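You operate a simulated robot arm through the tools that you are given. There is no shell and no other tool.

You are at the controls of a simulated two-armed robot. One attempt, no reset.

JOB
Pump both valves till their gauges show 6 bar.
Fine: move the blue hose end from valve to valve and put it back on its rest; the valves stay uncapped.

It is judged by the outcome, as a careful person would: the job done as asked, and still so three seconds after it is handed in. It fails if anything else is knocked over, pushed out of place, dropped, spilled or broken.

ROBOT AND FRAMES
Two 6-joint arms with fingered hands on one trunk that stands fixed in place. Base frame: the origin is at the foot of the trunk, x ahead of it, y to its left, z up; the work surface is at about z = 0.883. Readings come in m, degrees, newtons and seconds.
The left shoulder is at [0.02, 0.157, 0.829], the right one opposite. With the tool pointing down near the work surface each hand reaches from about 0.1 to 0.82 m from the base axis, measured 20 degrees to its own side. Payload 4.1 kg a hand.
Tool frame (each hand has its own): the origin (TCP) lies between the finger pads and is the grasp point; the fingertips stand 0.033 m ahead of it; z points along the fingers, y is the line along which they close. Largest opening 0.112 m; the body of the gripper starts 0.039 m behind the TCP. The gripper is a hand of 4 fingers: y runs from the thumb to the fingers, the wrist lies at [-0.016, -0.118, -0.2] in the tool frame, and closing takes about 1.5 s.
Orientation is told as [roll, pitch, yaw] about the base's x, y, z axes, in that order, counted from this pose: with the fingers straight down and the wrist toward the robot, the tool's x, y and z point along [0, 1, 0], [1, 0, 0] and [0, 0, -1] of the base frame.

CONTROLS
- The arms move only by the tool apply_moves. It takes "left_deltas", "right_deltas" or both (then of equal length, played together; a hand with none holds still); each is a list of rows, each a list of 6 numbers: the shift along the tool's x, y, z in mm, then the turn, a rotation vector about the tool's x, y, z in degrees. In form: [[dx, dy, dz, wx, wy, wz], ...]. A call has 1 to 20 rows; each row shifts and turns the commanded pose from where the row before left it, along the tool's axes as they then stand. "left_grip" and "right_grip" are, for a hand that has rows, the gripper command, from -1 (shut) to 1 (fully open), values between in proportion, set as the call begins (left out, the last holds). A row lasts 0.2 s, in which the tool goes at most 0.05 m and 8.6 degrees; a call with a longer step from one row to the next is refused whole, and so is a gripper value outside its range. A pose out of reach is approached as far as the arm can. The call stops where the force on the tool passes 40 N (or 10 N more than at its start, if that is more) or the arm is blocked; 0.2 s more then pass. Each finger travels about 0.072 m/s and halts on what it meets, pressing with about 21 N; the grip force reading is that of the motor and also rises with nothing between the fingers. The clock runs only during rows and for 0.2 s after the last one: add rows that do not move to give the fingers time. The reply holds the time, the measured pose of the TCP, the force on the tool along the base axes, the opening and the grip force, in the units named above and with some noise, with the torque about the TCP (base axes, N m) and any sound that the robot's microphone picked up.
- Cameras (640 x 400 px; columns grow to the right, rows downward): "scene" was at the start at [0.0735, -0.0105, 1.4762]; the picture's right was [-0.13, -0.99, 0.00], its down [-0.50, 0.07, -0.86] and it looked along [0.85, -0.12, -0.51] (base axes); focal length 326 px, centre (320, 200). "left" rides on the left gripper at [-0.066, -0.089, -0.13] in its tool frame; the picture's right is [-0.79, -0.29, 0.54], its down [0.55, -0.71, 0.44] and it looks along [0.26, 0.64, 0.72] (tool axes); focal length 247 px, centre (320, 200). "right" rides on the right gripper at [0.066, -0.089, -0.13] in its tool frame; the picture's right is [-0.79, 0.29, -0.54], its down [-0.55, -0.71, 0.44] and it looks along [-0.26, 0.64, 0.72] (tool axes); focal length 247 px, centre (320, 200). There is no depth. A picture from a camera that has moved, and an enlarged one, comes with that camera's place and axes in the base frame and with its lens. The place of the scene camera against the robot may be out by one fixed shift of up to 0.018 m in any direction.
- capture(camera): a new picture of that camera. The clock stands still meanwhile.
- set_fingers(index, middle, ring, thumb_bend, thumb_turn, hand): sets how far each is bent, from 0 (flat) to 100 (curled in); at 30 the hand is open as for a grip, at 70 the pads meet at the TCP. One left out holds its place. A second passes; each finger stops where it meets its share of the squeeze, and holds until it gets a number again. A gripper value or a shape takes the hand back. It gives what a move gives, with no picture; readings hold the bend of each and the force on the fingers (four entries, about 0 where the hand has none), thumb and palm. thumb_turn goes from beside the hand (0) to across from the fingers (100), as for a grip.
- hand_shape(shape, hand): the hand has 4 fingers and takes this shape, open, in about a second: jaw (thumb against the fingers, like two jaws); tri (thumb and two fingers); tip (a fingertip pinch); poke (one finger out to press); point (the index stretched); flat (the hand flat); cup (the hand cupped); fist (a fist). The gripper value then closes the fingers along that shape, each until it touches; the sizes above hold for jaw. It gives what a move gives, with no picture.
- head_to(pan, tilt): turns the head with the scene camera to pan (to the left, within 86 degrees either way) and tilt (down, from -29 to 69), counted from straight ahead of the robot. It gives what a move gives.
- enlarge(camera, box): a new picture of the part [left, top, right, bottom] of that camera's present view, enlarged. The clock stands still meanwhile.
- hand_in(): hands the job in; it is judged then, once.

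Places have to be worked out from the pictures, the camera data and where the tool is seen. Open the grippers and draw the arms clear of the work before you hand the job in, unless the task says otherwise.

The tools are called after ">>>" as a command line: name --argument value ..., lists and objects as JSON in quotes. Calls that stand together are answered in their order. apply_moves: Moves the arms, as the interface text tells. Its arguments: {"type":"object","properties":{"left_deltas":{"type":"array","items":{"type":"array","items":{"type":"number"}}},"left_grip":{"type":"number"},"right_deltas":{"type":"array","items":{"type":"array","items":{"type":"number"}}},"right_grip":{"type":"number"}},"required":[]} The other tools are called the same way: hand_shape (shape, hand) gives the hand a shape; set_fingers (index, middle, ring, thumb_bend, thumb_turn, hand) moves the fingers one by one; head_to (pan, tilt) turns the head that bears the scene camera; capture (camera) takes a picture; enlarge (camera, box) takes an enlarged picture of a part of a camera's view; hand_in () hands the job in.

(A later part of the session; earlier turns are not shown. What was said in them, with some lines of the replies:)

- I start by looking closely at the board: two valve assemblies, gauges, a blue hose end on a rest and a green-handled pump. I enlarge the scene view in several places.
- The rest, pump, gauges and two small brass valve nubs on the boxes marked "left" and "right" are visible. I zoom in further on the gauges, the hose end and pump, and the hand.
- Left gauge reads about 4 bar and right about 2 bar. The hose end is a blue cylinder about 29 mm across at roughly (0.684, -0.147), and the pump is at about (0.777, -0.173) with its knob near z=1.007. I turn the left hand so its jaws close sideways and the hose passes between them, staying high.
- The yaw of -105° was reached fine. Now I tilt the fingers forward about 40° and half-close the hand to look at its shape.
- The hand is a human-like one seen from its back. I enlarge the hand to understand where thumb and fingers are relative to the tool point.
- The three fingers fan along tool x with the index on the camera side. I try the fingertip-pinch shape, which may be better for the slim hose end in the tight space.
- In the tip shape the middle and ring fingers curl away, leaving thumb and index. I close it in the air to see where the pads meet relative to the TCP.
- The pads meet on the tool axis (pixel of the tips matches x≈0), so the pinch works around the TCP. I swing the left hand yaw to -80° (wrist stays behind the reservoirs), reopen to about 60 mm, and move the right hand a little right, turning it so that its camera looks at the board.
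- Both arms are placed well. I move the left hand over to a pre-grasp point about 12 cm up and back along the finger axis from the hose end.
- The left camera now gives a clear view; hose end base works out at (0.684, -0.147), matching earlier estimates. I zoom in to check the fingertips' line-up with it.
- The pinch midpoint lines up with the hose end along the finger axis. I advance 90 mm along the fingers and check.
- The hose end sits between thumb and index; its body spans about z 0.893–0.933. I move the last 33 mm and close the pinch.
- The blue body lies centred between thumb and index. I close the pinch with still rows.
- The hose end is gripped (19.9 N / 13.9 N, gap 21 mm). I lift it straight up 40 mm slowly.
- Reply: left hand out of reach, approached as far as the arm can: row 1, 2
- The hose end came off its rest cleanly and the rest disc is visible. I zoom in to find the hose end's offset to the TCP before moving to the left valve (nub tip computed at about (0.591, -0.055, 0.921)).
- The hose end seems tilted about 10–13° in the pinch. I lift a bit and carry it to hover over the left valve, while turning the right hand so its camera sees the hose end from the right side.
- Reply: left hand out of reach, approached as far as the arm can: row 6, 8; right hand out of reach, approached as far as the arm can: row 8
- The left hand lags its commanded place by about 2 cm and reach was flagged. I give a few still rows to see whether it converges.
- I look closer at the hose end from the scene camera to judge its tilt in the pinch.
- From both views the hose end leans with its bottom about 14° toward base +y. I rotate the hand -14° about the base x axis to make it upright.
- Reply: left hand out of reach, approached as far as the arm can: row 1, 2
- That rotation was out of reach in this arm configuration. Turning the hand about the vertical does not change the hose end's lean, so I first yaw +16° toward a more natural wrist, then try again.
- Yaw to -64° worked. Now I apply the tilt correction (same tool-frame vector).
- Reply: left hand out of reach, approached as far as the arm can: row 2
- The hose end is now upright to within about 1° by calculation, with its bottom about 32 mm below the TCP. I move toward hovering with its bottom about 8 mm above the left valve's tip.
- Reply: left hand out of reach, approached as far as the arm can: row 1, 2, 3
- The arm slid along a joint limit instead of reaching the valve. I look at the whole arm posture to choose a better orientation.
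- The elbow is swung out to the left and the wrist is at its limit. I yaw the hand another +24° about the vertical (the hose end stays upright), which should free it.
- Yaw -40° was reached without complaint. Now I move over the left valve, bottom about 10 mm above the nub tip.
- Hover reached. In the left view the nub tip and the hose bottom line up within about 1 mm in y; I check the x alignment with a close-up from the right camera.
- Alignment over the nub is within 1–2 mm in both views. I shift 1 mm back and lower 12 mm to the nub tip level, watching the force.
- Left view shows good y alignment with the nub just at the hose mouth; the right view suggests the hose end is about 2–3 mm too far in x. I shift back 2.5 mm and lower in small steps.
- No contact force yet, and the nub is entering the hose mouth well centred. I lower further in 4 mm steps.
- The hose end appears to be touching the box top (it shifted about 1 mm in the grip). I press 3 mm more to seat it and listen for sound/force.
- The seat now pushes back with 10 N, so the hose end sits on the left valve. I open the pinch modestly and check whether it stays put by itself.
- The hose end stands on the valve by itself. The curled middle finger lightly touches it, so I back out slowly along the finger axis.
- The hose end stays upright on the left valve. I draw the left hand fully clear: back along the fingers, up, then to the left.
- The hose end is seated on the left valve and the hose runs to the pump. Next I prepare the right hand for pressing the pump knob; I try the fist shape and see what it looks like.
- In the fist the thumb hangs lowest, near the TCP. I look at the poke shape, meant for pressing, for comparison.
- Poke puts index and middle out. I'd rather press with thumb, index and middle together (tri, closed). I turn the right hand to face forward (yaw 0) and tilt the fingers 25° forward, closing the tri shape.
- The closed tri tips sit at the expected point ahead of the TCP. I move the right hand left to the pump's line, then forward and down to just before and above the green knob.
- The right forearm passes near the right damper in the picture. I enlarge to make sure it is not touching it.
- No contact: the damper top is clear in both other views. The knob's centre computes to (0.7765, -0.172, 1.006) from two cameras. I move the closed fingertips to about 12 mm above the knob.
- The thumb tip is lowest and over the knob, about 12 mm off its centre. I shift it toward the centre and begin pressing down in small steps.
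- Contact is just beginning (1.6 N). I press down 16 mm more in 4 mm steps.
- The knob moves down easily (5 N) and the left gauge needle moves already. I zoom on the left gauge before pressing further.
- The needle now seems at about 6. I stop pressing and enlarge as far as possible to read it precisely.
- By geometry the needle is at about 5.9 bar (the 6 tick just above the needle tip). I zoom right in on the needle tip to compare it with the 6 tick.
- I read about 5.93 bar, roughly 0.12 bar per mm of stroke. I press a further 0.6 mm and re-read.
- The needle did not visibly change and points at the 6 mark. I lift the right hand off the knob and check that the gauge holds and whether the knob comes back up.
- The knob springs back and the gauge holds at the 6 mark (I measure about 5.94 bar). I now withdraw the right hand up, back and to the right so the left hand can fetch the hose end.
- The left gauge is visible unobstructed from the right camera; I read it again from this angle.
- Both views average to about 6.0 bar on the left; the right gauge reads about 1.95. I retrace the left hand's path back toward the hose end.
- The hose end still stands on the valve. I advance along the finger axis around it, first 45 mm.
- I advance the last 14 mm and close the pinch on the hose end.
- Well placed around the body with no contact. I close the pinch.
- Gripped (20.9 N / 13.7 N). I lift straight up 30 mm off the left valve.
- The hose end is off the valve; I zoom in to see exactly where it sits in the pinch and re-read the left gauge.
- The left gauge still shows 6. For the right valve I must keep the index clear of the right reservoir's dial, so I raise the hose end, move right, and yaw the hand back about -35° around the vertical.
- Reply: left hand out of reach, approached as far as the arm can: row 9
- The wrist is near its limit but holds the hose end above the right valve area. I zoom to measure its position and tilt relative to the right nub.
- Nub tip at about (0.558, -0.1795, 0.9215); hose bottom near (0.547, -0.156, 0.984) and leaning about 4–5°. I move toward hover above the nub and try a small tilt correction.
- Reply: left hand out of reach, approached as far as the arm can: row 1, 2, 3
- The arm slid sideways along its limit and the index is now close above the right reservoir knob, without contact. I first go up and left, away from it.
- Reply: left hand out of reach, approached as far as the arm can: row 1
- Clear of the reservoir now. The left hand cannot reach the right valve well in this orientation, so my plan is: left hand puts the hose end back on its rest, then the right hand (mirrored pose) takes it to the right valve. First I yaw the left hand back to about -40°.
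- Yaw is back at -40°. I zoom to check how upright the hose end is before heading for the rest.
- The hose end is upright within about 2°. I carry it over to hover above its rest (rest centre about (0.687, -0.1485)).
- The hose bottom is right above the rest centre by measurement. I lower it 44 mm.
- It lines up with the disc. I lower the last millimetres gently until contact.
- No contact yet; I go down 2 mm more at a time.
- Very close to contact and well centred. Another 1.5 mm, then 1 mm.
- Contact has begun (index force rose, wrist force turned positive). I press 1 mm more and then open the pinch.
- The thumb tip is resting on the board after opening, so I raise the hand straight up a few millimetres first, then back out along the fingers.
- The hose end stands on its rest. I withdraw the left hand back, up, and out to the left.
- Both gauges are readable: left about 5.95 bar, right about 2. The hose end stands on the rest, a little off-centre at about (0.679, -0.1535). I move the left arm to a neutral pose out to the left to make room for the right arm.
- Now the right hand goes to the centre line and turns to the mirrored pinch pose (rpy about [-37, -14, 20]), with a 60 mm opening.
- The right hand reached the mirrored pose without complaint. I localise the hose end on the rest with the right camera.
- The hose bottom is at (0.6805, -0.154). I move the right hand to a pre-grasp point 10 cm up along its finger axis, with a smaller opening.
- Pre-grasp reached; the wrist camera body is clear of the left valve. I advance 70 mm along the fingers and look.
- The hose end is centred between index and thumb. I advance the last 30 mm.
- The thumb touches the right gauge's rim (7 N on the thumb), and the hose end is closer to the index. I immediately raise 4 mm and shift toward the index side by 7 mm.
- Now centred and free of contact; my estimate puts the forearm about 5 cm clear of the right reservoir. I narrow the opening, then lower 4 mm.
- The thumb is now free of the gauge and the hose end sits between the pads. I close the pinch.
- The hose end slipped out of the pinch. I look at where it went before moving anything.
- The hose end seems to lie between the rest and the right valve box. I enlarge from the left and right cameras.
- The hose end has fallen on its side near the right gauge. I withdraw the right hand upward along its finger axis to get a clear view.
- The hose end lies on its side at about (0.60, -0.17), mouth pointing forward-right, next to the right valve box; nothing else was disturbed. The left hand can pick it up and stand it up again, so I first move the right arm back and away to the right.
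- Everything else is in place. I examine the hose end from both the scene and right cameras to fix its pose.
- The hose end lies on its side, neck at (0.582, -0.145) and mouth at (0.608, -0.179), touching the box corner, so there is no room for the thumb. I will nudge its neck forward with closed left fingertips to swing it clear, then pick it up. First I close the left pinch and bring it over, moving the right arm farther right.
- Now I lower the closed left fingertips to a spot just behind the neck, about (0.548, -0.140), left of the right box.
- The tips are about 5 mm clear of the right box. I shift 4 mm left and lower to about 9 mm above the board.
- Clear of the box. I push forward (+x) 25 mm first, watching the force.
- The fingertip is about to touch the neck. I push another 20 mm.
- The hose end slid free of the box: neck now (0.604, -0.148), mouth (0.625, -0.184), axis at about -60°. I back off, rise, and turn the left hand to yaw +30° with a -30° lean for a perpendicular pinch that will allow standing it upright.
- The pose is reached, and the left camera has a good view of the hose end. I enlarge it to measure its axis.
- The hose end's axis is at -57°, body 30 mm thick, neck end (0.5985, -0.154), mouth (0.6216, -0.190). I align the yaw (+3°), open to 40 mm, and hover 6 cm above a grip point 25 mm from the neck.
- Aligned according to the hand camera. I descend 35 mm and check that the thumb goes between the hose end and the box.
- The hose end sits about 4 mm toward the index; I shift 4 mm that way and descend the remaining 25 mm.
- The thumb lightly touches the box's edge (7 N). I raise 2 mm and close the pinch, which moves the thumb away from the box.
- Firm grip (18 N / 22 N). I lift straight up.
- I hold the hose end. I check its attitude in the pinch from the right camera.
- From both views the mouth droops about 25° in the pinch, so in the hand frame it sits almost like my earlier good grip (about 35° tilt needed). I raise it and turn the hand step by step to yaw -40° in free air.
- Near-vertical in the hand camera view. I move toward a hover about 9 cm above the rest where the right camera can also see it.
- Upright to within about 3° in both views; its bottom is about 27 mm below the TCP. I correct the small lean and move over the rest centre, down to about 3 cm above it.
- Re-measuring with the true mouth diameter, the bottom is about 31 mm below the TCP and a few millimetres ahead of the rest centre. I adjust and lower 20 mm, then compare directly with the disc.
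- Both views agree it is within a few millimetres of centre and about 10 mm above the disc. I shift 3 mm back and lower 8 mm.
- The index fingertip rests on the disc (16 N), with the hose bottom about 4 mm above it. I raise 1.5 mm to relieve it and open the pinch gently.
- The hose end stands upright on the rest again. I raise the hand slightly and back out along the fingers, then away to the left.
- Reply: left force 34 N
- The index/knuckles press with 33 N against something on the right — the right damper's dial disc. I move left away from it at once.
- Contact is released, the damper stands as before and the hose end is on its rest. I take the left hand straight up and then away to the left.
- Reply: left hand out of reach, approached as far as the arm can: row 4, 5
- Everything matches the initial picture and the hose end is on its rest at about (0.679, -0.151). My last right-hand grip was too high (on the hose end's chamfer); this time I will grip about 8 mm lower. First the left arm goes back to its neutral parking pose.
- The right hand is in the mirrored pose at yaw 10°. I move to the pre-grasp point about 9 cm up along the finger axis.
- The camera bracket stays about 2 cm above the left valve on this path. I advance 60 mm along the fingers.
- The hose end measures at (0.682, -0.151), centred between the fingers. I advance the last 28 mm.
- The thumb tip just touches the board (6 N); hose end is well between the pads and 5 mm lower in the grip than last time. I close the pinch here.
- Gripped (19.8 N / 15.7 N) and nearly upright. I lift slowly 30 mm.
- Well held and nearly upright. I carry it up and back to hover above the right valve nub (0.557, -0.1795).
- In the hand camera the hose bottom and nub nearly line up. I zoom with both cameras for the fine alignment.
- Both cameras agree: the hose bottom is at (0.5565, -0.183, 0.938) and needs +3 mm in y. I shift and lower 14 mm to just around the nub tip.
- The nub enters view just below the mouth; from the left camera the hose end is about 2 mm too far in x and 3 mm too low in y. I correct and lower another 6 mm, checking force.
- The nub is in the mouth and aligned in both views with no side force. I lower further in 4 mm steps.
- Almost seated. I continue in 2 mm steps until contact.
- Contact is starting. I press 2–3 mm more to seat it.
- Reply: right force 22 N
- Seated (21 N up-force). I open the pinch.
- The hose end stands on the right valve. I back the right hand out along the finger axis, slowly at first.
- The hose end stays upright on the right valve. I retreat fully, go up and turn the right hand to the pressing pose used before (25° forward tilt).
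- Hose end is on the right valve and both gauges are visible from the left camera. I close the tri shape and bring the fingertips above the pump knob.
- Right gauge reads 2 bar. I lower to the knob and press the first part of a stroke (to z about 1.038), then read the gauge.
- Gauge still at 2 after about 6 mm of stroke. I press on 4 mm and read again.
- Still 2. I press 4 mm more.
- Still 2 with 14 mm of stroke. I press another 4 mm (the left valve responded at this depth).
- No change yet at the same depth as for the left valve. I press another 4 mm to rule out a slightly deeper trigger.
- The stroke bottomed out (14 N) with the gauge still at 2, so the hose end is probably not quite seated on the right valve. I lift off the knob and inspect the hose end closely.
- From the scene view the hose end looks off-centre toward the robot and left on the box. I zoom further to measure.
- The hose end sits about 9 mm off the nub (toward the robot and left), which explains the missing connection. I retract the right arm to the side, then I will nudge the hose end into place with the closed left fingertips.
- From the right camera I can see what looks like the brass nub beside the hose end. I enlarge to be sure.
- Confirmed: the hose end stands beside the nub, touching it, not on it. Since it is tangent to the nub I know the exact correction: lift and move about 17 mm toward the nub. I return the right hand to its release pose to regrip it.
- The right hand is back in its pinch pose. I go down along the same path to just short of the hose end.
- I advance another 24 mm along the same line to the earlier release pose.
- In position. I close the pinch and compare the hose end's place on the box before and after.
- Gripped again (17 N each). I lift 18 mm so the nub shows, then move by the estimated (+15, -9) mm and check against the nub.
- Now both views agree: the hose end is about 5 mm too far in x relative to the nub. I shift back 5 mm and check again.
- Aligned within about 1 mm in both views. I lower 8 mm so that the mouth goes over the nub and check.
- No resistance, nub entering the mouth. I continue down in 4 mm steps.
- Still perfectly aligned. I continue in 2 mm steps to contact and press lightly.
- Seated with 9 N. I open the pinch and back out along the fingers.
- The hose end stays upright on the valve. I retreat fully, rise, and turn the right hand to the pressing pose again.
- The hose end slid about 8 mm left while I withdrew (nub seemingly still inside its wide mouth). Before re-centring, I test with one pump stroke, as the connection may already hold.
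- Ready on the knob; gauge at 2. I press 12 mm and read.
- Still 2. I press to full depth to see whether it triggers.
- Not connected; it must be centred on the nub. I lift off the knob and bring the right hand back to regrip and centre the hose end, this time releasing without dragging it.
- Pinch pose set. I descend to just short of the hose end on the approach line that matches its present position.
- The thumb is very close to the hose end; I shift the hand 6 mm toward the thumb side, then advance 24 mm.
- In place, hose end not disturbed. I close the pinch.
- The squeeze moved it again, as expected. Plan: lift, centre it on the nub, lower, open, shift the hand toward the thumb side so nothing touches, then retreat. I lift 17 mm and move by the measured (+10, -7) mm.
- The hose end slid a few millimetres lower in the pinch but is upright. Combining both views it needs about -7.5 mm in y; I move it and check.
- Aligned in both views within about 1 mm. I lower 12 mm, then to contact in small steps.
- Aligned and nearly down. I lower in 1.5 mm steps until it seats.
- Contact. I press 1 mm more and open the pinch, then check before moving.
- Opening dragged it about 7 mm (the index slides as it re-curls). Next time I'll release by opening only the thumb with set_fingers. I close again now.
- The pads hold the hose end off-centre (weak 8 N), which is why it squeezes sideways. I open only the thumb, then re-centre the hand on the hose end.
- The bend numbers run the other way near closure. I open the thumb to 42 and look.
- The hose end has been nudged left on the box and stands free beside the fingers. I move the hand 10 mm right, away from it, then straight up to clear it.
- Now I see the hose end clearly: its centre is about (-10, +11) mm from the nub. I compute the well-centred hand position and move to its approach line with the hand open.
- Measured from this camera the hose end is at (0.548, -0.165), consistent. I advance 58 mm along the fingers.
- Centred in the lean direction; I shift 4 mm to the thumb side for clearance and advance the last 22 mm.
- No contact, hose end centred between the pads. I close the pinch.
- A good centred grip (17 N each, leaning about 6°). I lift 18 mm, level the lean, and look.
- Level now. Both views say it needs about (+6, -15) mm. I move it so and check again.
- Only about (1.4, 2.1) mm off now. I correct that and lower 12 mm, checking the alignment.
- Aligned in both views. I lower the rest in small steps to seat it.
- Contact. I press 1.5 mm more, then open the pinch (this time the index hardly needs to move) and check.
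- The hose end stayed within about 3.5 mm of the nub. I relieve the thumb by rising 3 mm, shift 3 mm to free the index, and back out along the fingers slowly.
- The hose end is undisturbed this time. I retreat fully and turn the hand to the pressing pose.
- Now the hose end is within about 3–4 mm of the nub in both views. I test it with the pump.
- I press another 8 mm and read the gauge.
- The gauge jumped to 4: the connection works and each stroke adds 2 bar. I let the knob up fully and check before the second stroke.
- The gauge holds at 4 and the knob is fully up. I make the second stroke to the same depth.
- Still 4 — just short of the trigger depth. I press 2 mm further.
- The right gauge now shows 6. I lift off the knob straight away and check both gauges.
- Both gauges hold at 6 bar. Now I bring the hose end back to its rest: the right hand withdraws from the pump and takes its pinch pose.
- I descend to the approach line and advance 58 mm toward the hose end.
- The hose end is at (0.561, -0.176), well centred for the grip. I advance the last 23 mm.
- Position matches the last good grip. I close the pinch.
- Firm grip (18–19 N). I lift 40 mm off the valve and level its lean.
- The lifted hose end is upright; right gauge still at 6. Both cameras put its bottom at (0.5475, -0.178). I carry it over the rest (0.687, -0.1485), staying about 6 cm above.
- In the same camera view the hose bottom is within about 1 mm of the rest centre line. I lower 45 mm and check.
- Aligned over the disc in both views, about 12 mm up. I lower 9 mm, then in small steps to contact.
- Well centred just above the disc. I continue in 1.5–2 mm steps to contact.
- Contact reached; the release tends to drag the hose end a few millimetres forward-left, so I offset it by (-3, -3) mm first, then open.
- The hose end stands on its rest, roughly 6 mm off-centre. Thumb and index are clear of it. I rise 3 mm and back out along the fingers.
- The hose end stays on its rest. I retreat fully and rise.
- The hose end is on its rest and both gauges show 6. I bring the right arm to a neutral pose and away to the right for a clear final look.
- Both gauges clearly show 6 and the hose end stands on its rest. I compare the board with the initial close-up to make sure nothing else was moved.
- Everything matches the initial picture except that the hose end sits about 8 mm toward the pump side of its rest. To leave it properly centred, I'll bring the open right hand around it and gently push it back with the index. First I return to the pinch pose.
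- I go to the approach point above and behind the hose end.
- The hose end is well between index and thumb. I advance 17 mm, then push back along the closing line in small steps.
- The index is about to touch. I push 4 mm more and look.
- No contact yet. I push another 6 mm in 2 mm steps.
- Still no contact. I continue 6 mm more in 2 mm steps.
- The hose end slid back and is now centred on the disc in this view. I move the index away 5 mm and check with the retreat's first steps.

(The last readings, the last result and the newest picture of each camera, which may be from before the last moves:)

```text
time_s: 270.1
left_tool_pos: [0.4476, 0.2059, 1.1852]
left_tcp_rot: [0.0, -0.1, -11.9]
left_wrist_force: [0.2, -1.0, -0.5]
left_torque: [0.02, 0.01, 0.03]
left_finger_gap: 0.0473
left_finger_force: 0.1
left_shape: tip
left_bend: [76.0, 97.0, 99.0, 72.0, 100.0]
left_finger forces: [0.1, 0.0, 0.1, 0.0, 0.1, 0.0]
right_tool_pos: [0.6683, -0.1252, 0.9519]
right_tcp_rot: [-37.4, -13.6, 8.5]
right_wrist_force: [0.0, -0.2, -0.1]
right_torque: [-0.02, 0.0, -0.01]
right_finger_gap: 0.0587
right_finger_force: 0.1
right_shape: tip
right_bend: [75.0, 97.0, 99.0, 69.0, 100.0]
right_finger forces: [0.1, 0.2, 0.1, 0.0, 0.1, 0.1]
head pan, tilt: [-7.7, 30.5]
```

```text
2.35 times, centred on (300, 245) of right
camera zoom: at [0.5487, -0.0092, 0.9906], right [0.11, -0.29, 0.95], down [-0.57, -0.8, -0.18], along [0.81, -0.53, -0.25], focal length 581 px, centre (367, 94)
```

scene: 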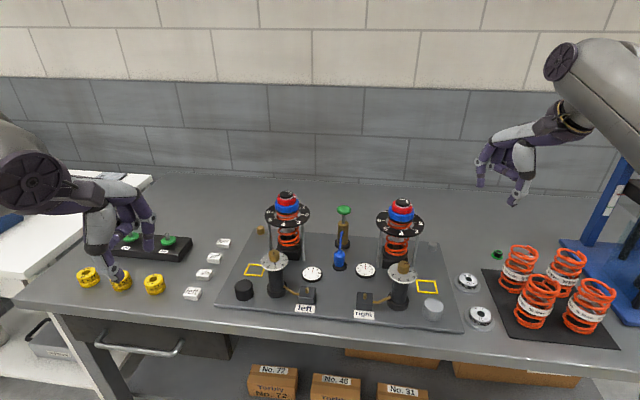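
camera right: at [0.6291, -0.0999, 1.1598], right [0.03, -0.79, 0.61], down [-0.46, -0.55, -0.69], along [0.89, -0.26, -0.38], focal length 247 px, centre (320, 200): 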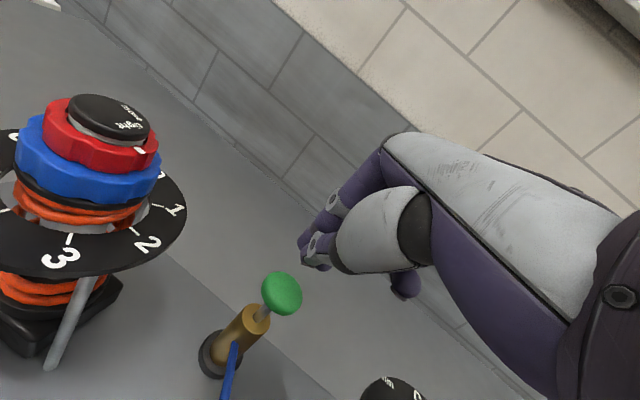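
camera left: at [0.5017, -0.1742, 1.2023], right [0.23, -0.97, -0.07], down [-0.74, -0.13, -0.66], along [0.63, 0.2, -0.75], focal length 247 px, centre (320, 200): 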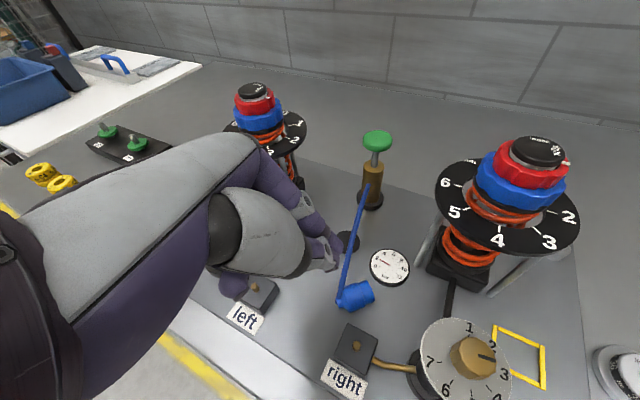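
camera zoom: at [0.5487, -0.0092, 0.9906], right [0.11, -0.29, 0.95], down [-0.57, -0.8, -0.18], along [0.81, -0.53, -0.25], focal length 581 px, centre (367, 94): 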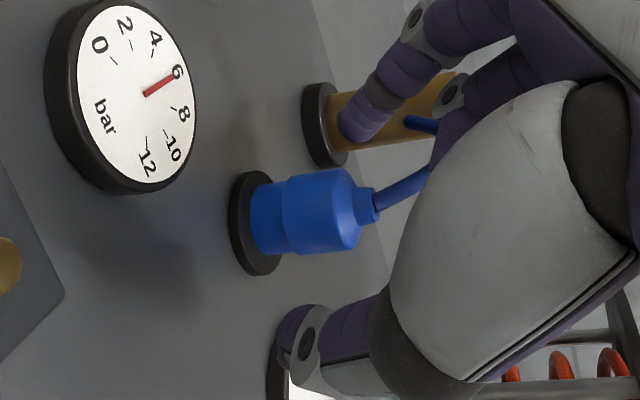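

The hose end is centred on its rest. I withdraw the right hand completely and park it to the right.

>>> apply_moves --right_deltas '[[0, 0, -15, 0, 0, 0], [0, 0, -20, 0, 0, 0], [0, 0, -20, 0, 0, 0], [-18.9, 7.7, -24.7, 0, 0, 0], [-18.9, 7.7, -24.7, 0, 0, 0], [-18.9, 7.7, -24.7, 0, 0, 0], [-18.9, 7.7, -24.7, 0, 0, 0], [-1.8, -28, -10, 0, 0, 0], [-1.8, -28, -10, 0, 0, 0], [-1.8, -28, -10, 0, 0, 0], [0, 0, 0, 5.12, 0, -3.92], [0, 0, 0, 5.12, 0, -3.92], [0, 0, 0, 0, 7.48, 0], [0, 0, 0, 0, 7.48, 0], [0, 0, 0, 0, 7.48, 0], [0, 0, 0, 0, 7.48, 0], [0, 0, 0, 0, 7.48, 0], [-45, -8, 0, 0, 0, 0], [-45, -8, 0, 0, 0, 0], [-45, -8, 0, 0, 0, 0]]'

>>> apply_moves --right_deltas '[[-42, -8, -10, 0, 0, 0], [-42, -8, -10, 0, 0, 0], [-42, -8, 0, 0, 0, 0], [-42, -8, 0, 0, 0, 0], [0, 0, 0, 0, 0, 0], [0, 0, 0, 0, 0, 0]]' --right_grip 1 --left_deltas '[[0, 0, 0, 0, 0, 0], [0, 0, 0, 0, 0, 0], [0, 0, 0, 0, 0, 0], [0, 0, 0, 0, 0, 0], [0, 0, 0, 0, 0, 0], [0, 0, 0, 0, 0, 0]]' --left_grip 1

>>> capture --camera "scene"

>>> enlarge --camera "scene" --box '[298, 240, 380, 300]'

>>> enlarge --camera "scene" --box '[220, 180, 470, 336]'

```text
time_s: 274.3
left_tool_pos: [0.4474, 0.2063, 1.1856]
left_tcp_rot: [0.0, 0.1, -12.0]
left_wrist_force: [-0.5, 0.9, 0.5]
left_torque: [-0.03, 0.01, -0.02]
left_finger_gap: 0.0475
left_finger_force: 0.0
left_shape: tip
left_bend: [76.0, 97.0, 99.0, 72.0, 100.0]
left_finger forces: [0.1, 0.0, 0.0, 0.0, 0.0, 0.0]
right_tool_pos: [0.5608, -0.2273, 1.1276]
right_tcp_rot: [0.0, -0.8, 8.7]
right_wrist_force: [0.6, 0.6, -0.2]
right_torque: [-0.03, 0.04, -0.02]
right_finger_gap: 0.059
right_finger_force: 0.1
right_shape: tip
right_bend: [75.0, 97.0, 99.0, 69.0, 100.0]
right_finger forces: [0.0, 0.0, 0.1, 0.1, 0.1, 0.0]
head pan, tilt: [-7.7, 30.5]
```

```text
time_s: 275.7
left_tool_pos: [0.4485, 0.2058, 1.1858]
left_tcp_rot: [0.0, 0.0, -12.0]
left_wrist_force: [0.2, -0.3, 0.1]
left_torque: [0.01, -0.02, 0.02]
left_finger_gap: 0.1117
left_finger_force: 0.0
left_shape: tip
left_bend: [30.0, 97.0, 99.0, 30.0, 98.0]
left_finger forces: [0.1, 0.0, 0.0, 0.0, 0.1, 0.1]
right_tool_pos: [0.5549, -0.4004, 1.1478]
right_tcp_rot: [0.0, -0.7, 8.7]
right_wrist_force: [-0.8, -0.1, 0.2]
right_torque: [0.0, 0.0, -0.02]
right_finger_gap: 0.1117
right_finger_force: 0.1
right_shape: tip
right_bend: [30.0, 97.0, 99.0, 30.0, 98.0]
right_finger forces: [0.0, 0.1, 0.0, 0.0, 0.0, 0.0]
head pan, tilt: [-7.7, 30.5]
```

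```text
taken
```

scene: 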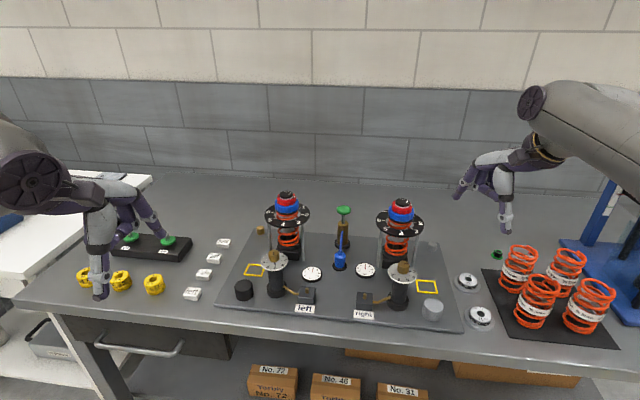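

```text
6.67 times, centred on (339, 270) of scene
camera zoom: at [0.0735, -0.0104, 1.4762], right [-0.13, -0.99, 0.0], down [-0.5, 0.07, -0.86], along [0.85, -0.12, -0.51], focal length 2174 px, centre (193, -267)
```

zoom: 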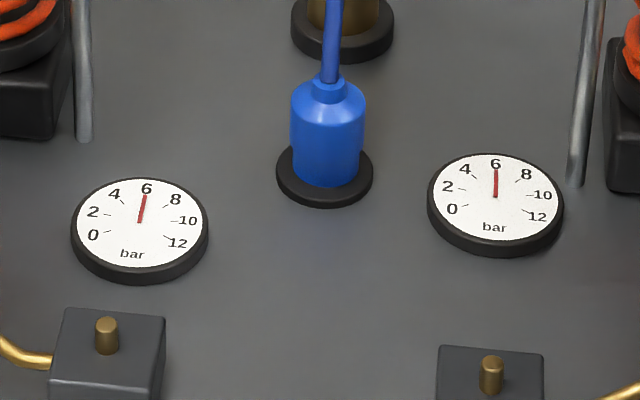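

```text
2.56 times, centred on (345, 258) of scene
camera zoom: at [0.0735, -0.0104, 1.4762], right [-0.13, -0.99, 0.0], down [-0.5, 0.07, -0.86], along [0.85, -0.12, -0.51], focal length 835 px, centre (256, 52)
```

zoom: 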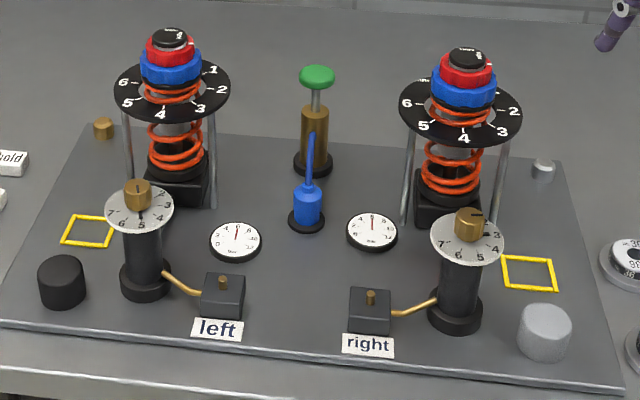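

The hose end is centred on its rest and both gauges read 6. The rest of the board looks as it did at the start, the valves are uncapped, and both hands are open and clear of the work. I hand the job in.

>>> hand_in

```text
The job is handed in.
```

I've handed the job in. Both gauges show 6 bar, and the blue hose end is back on its rest, centred. Both valves are uncapped, and the hands are open and clear of the board.

- **Pressures:** the left valve went from 4 to 6 bar in one stroke, and the right from 2 to 6 in two. I measured the left gauge at about 5.95 bar from several angles.
- **Hose end fell once:** it slipped out of the right hand at the rest and landed on its side on the board. I picked it up and stood it back on the rest. In the close-ups afterwards it looked undamaged.
- **Right valve took several tries:** the hose end had to sit within about 4 mm of the valve to connect, so a few pump strokes before that had no effect.
- **Contact with other parts:** the left hand pressed on the right damper's dial disc with about 33 N before I backed off. The fingers also lightly touched the right gauge rim, the right valve box and the board. In the final pictures everything but the gauge needles matches the start.
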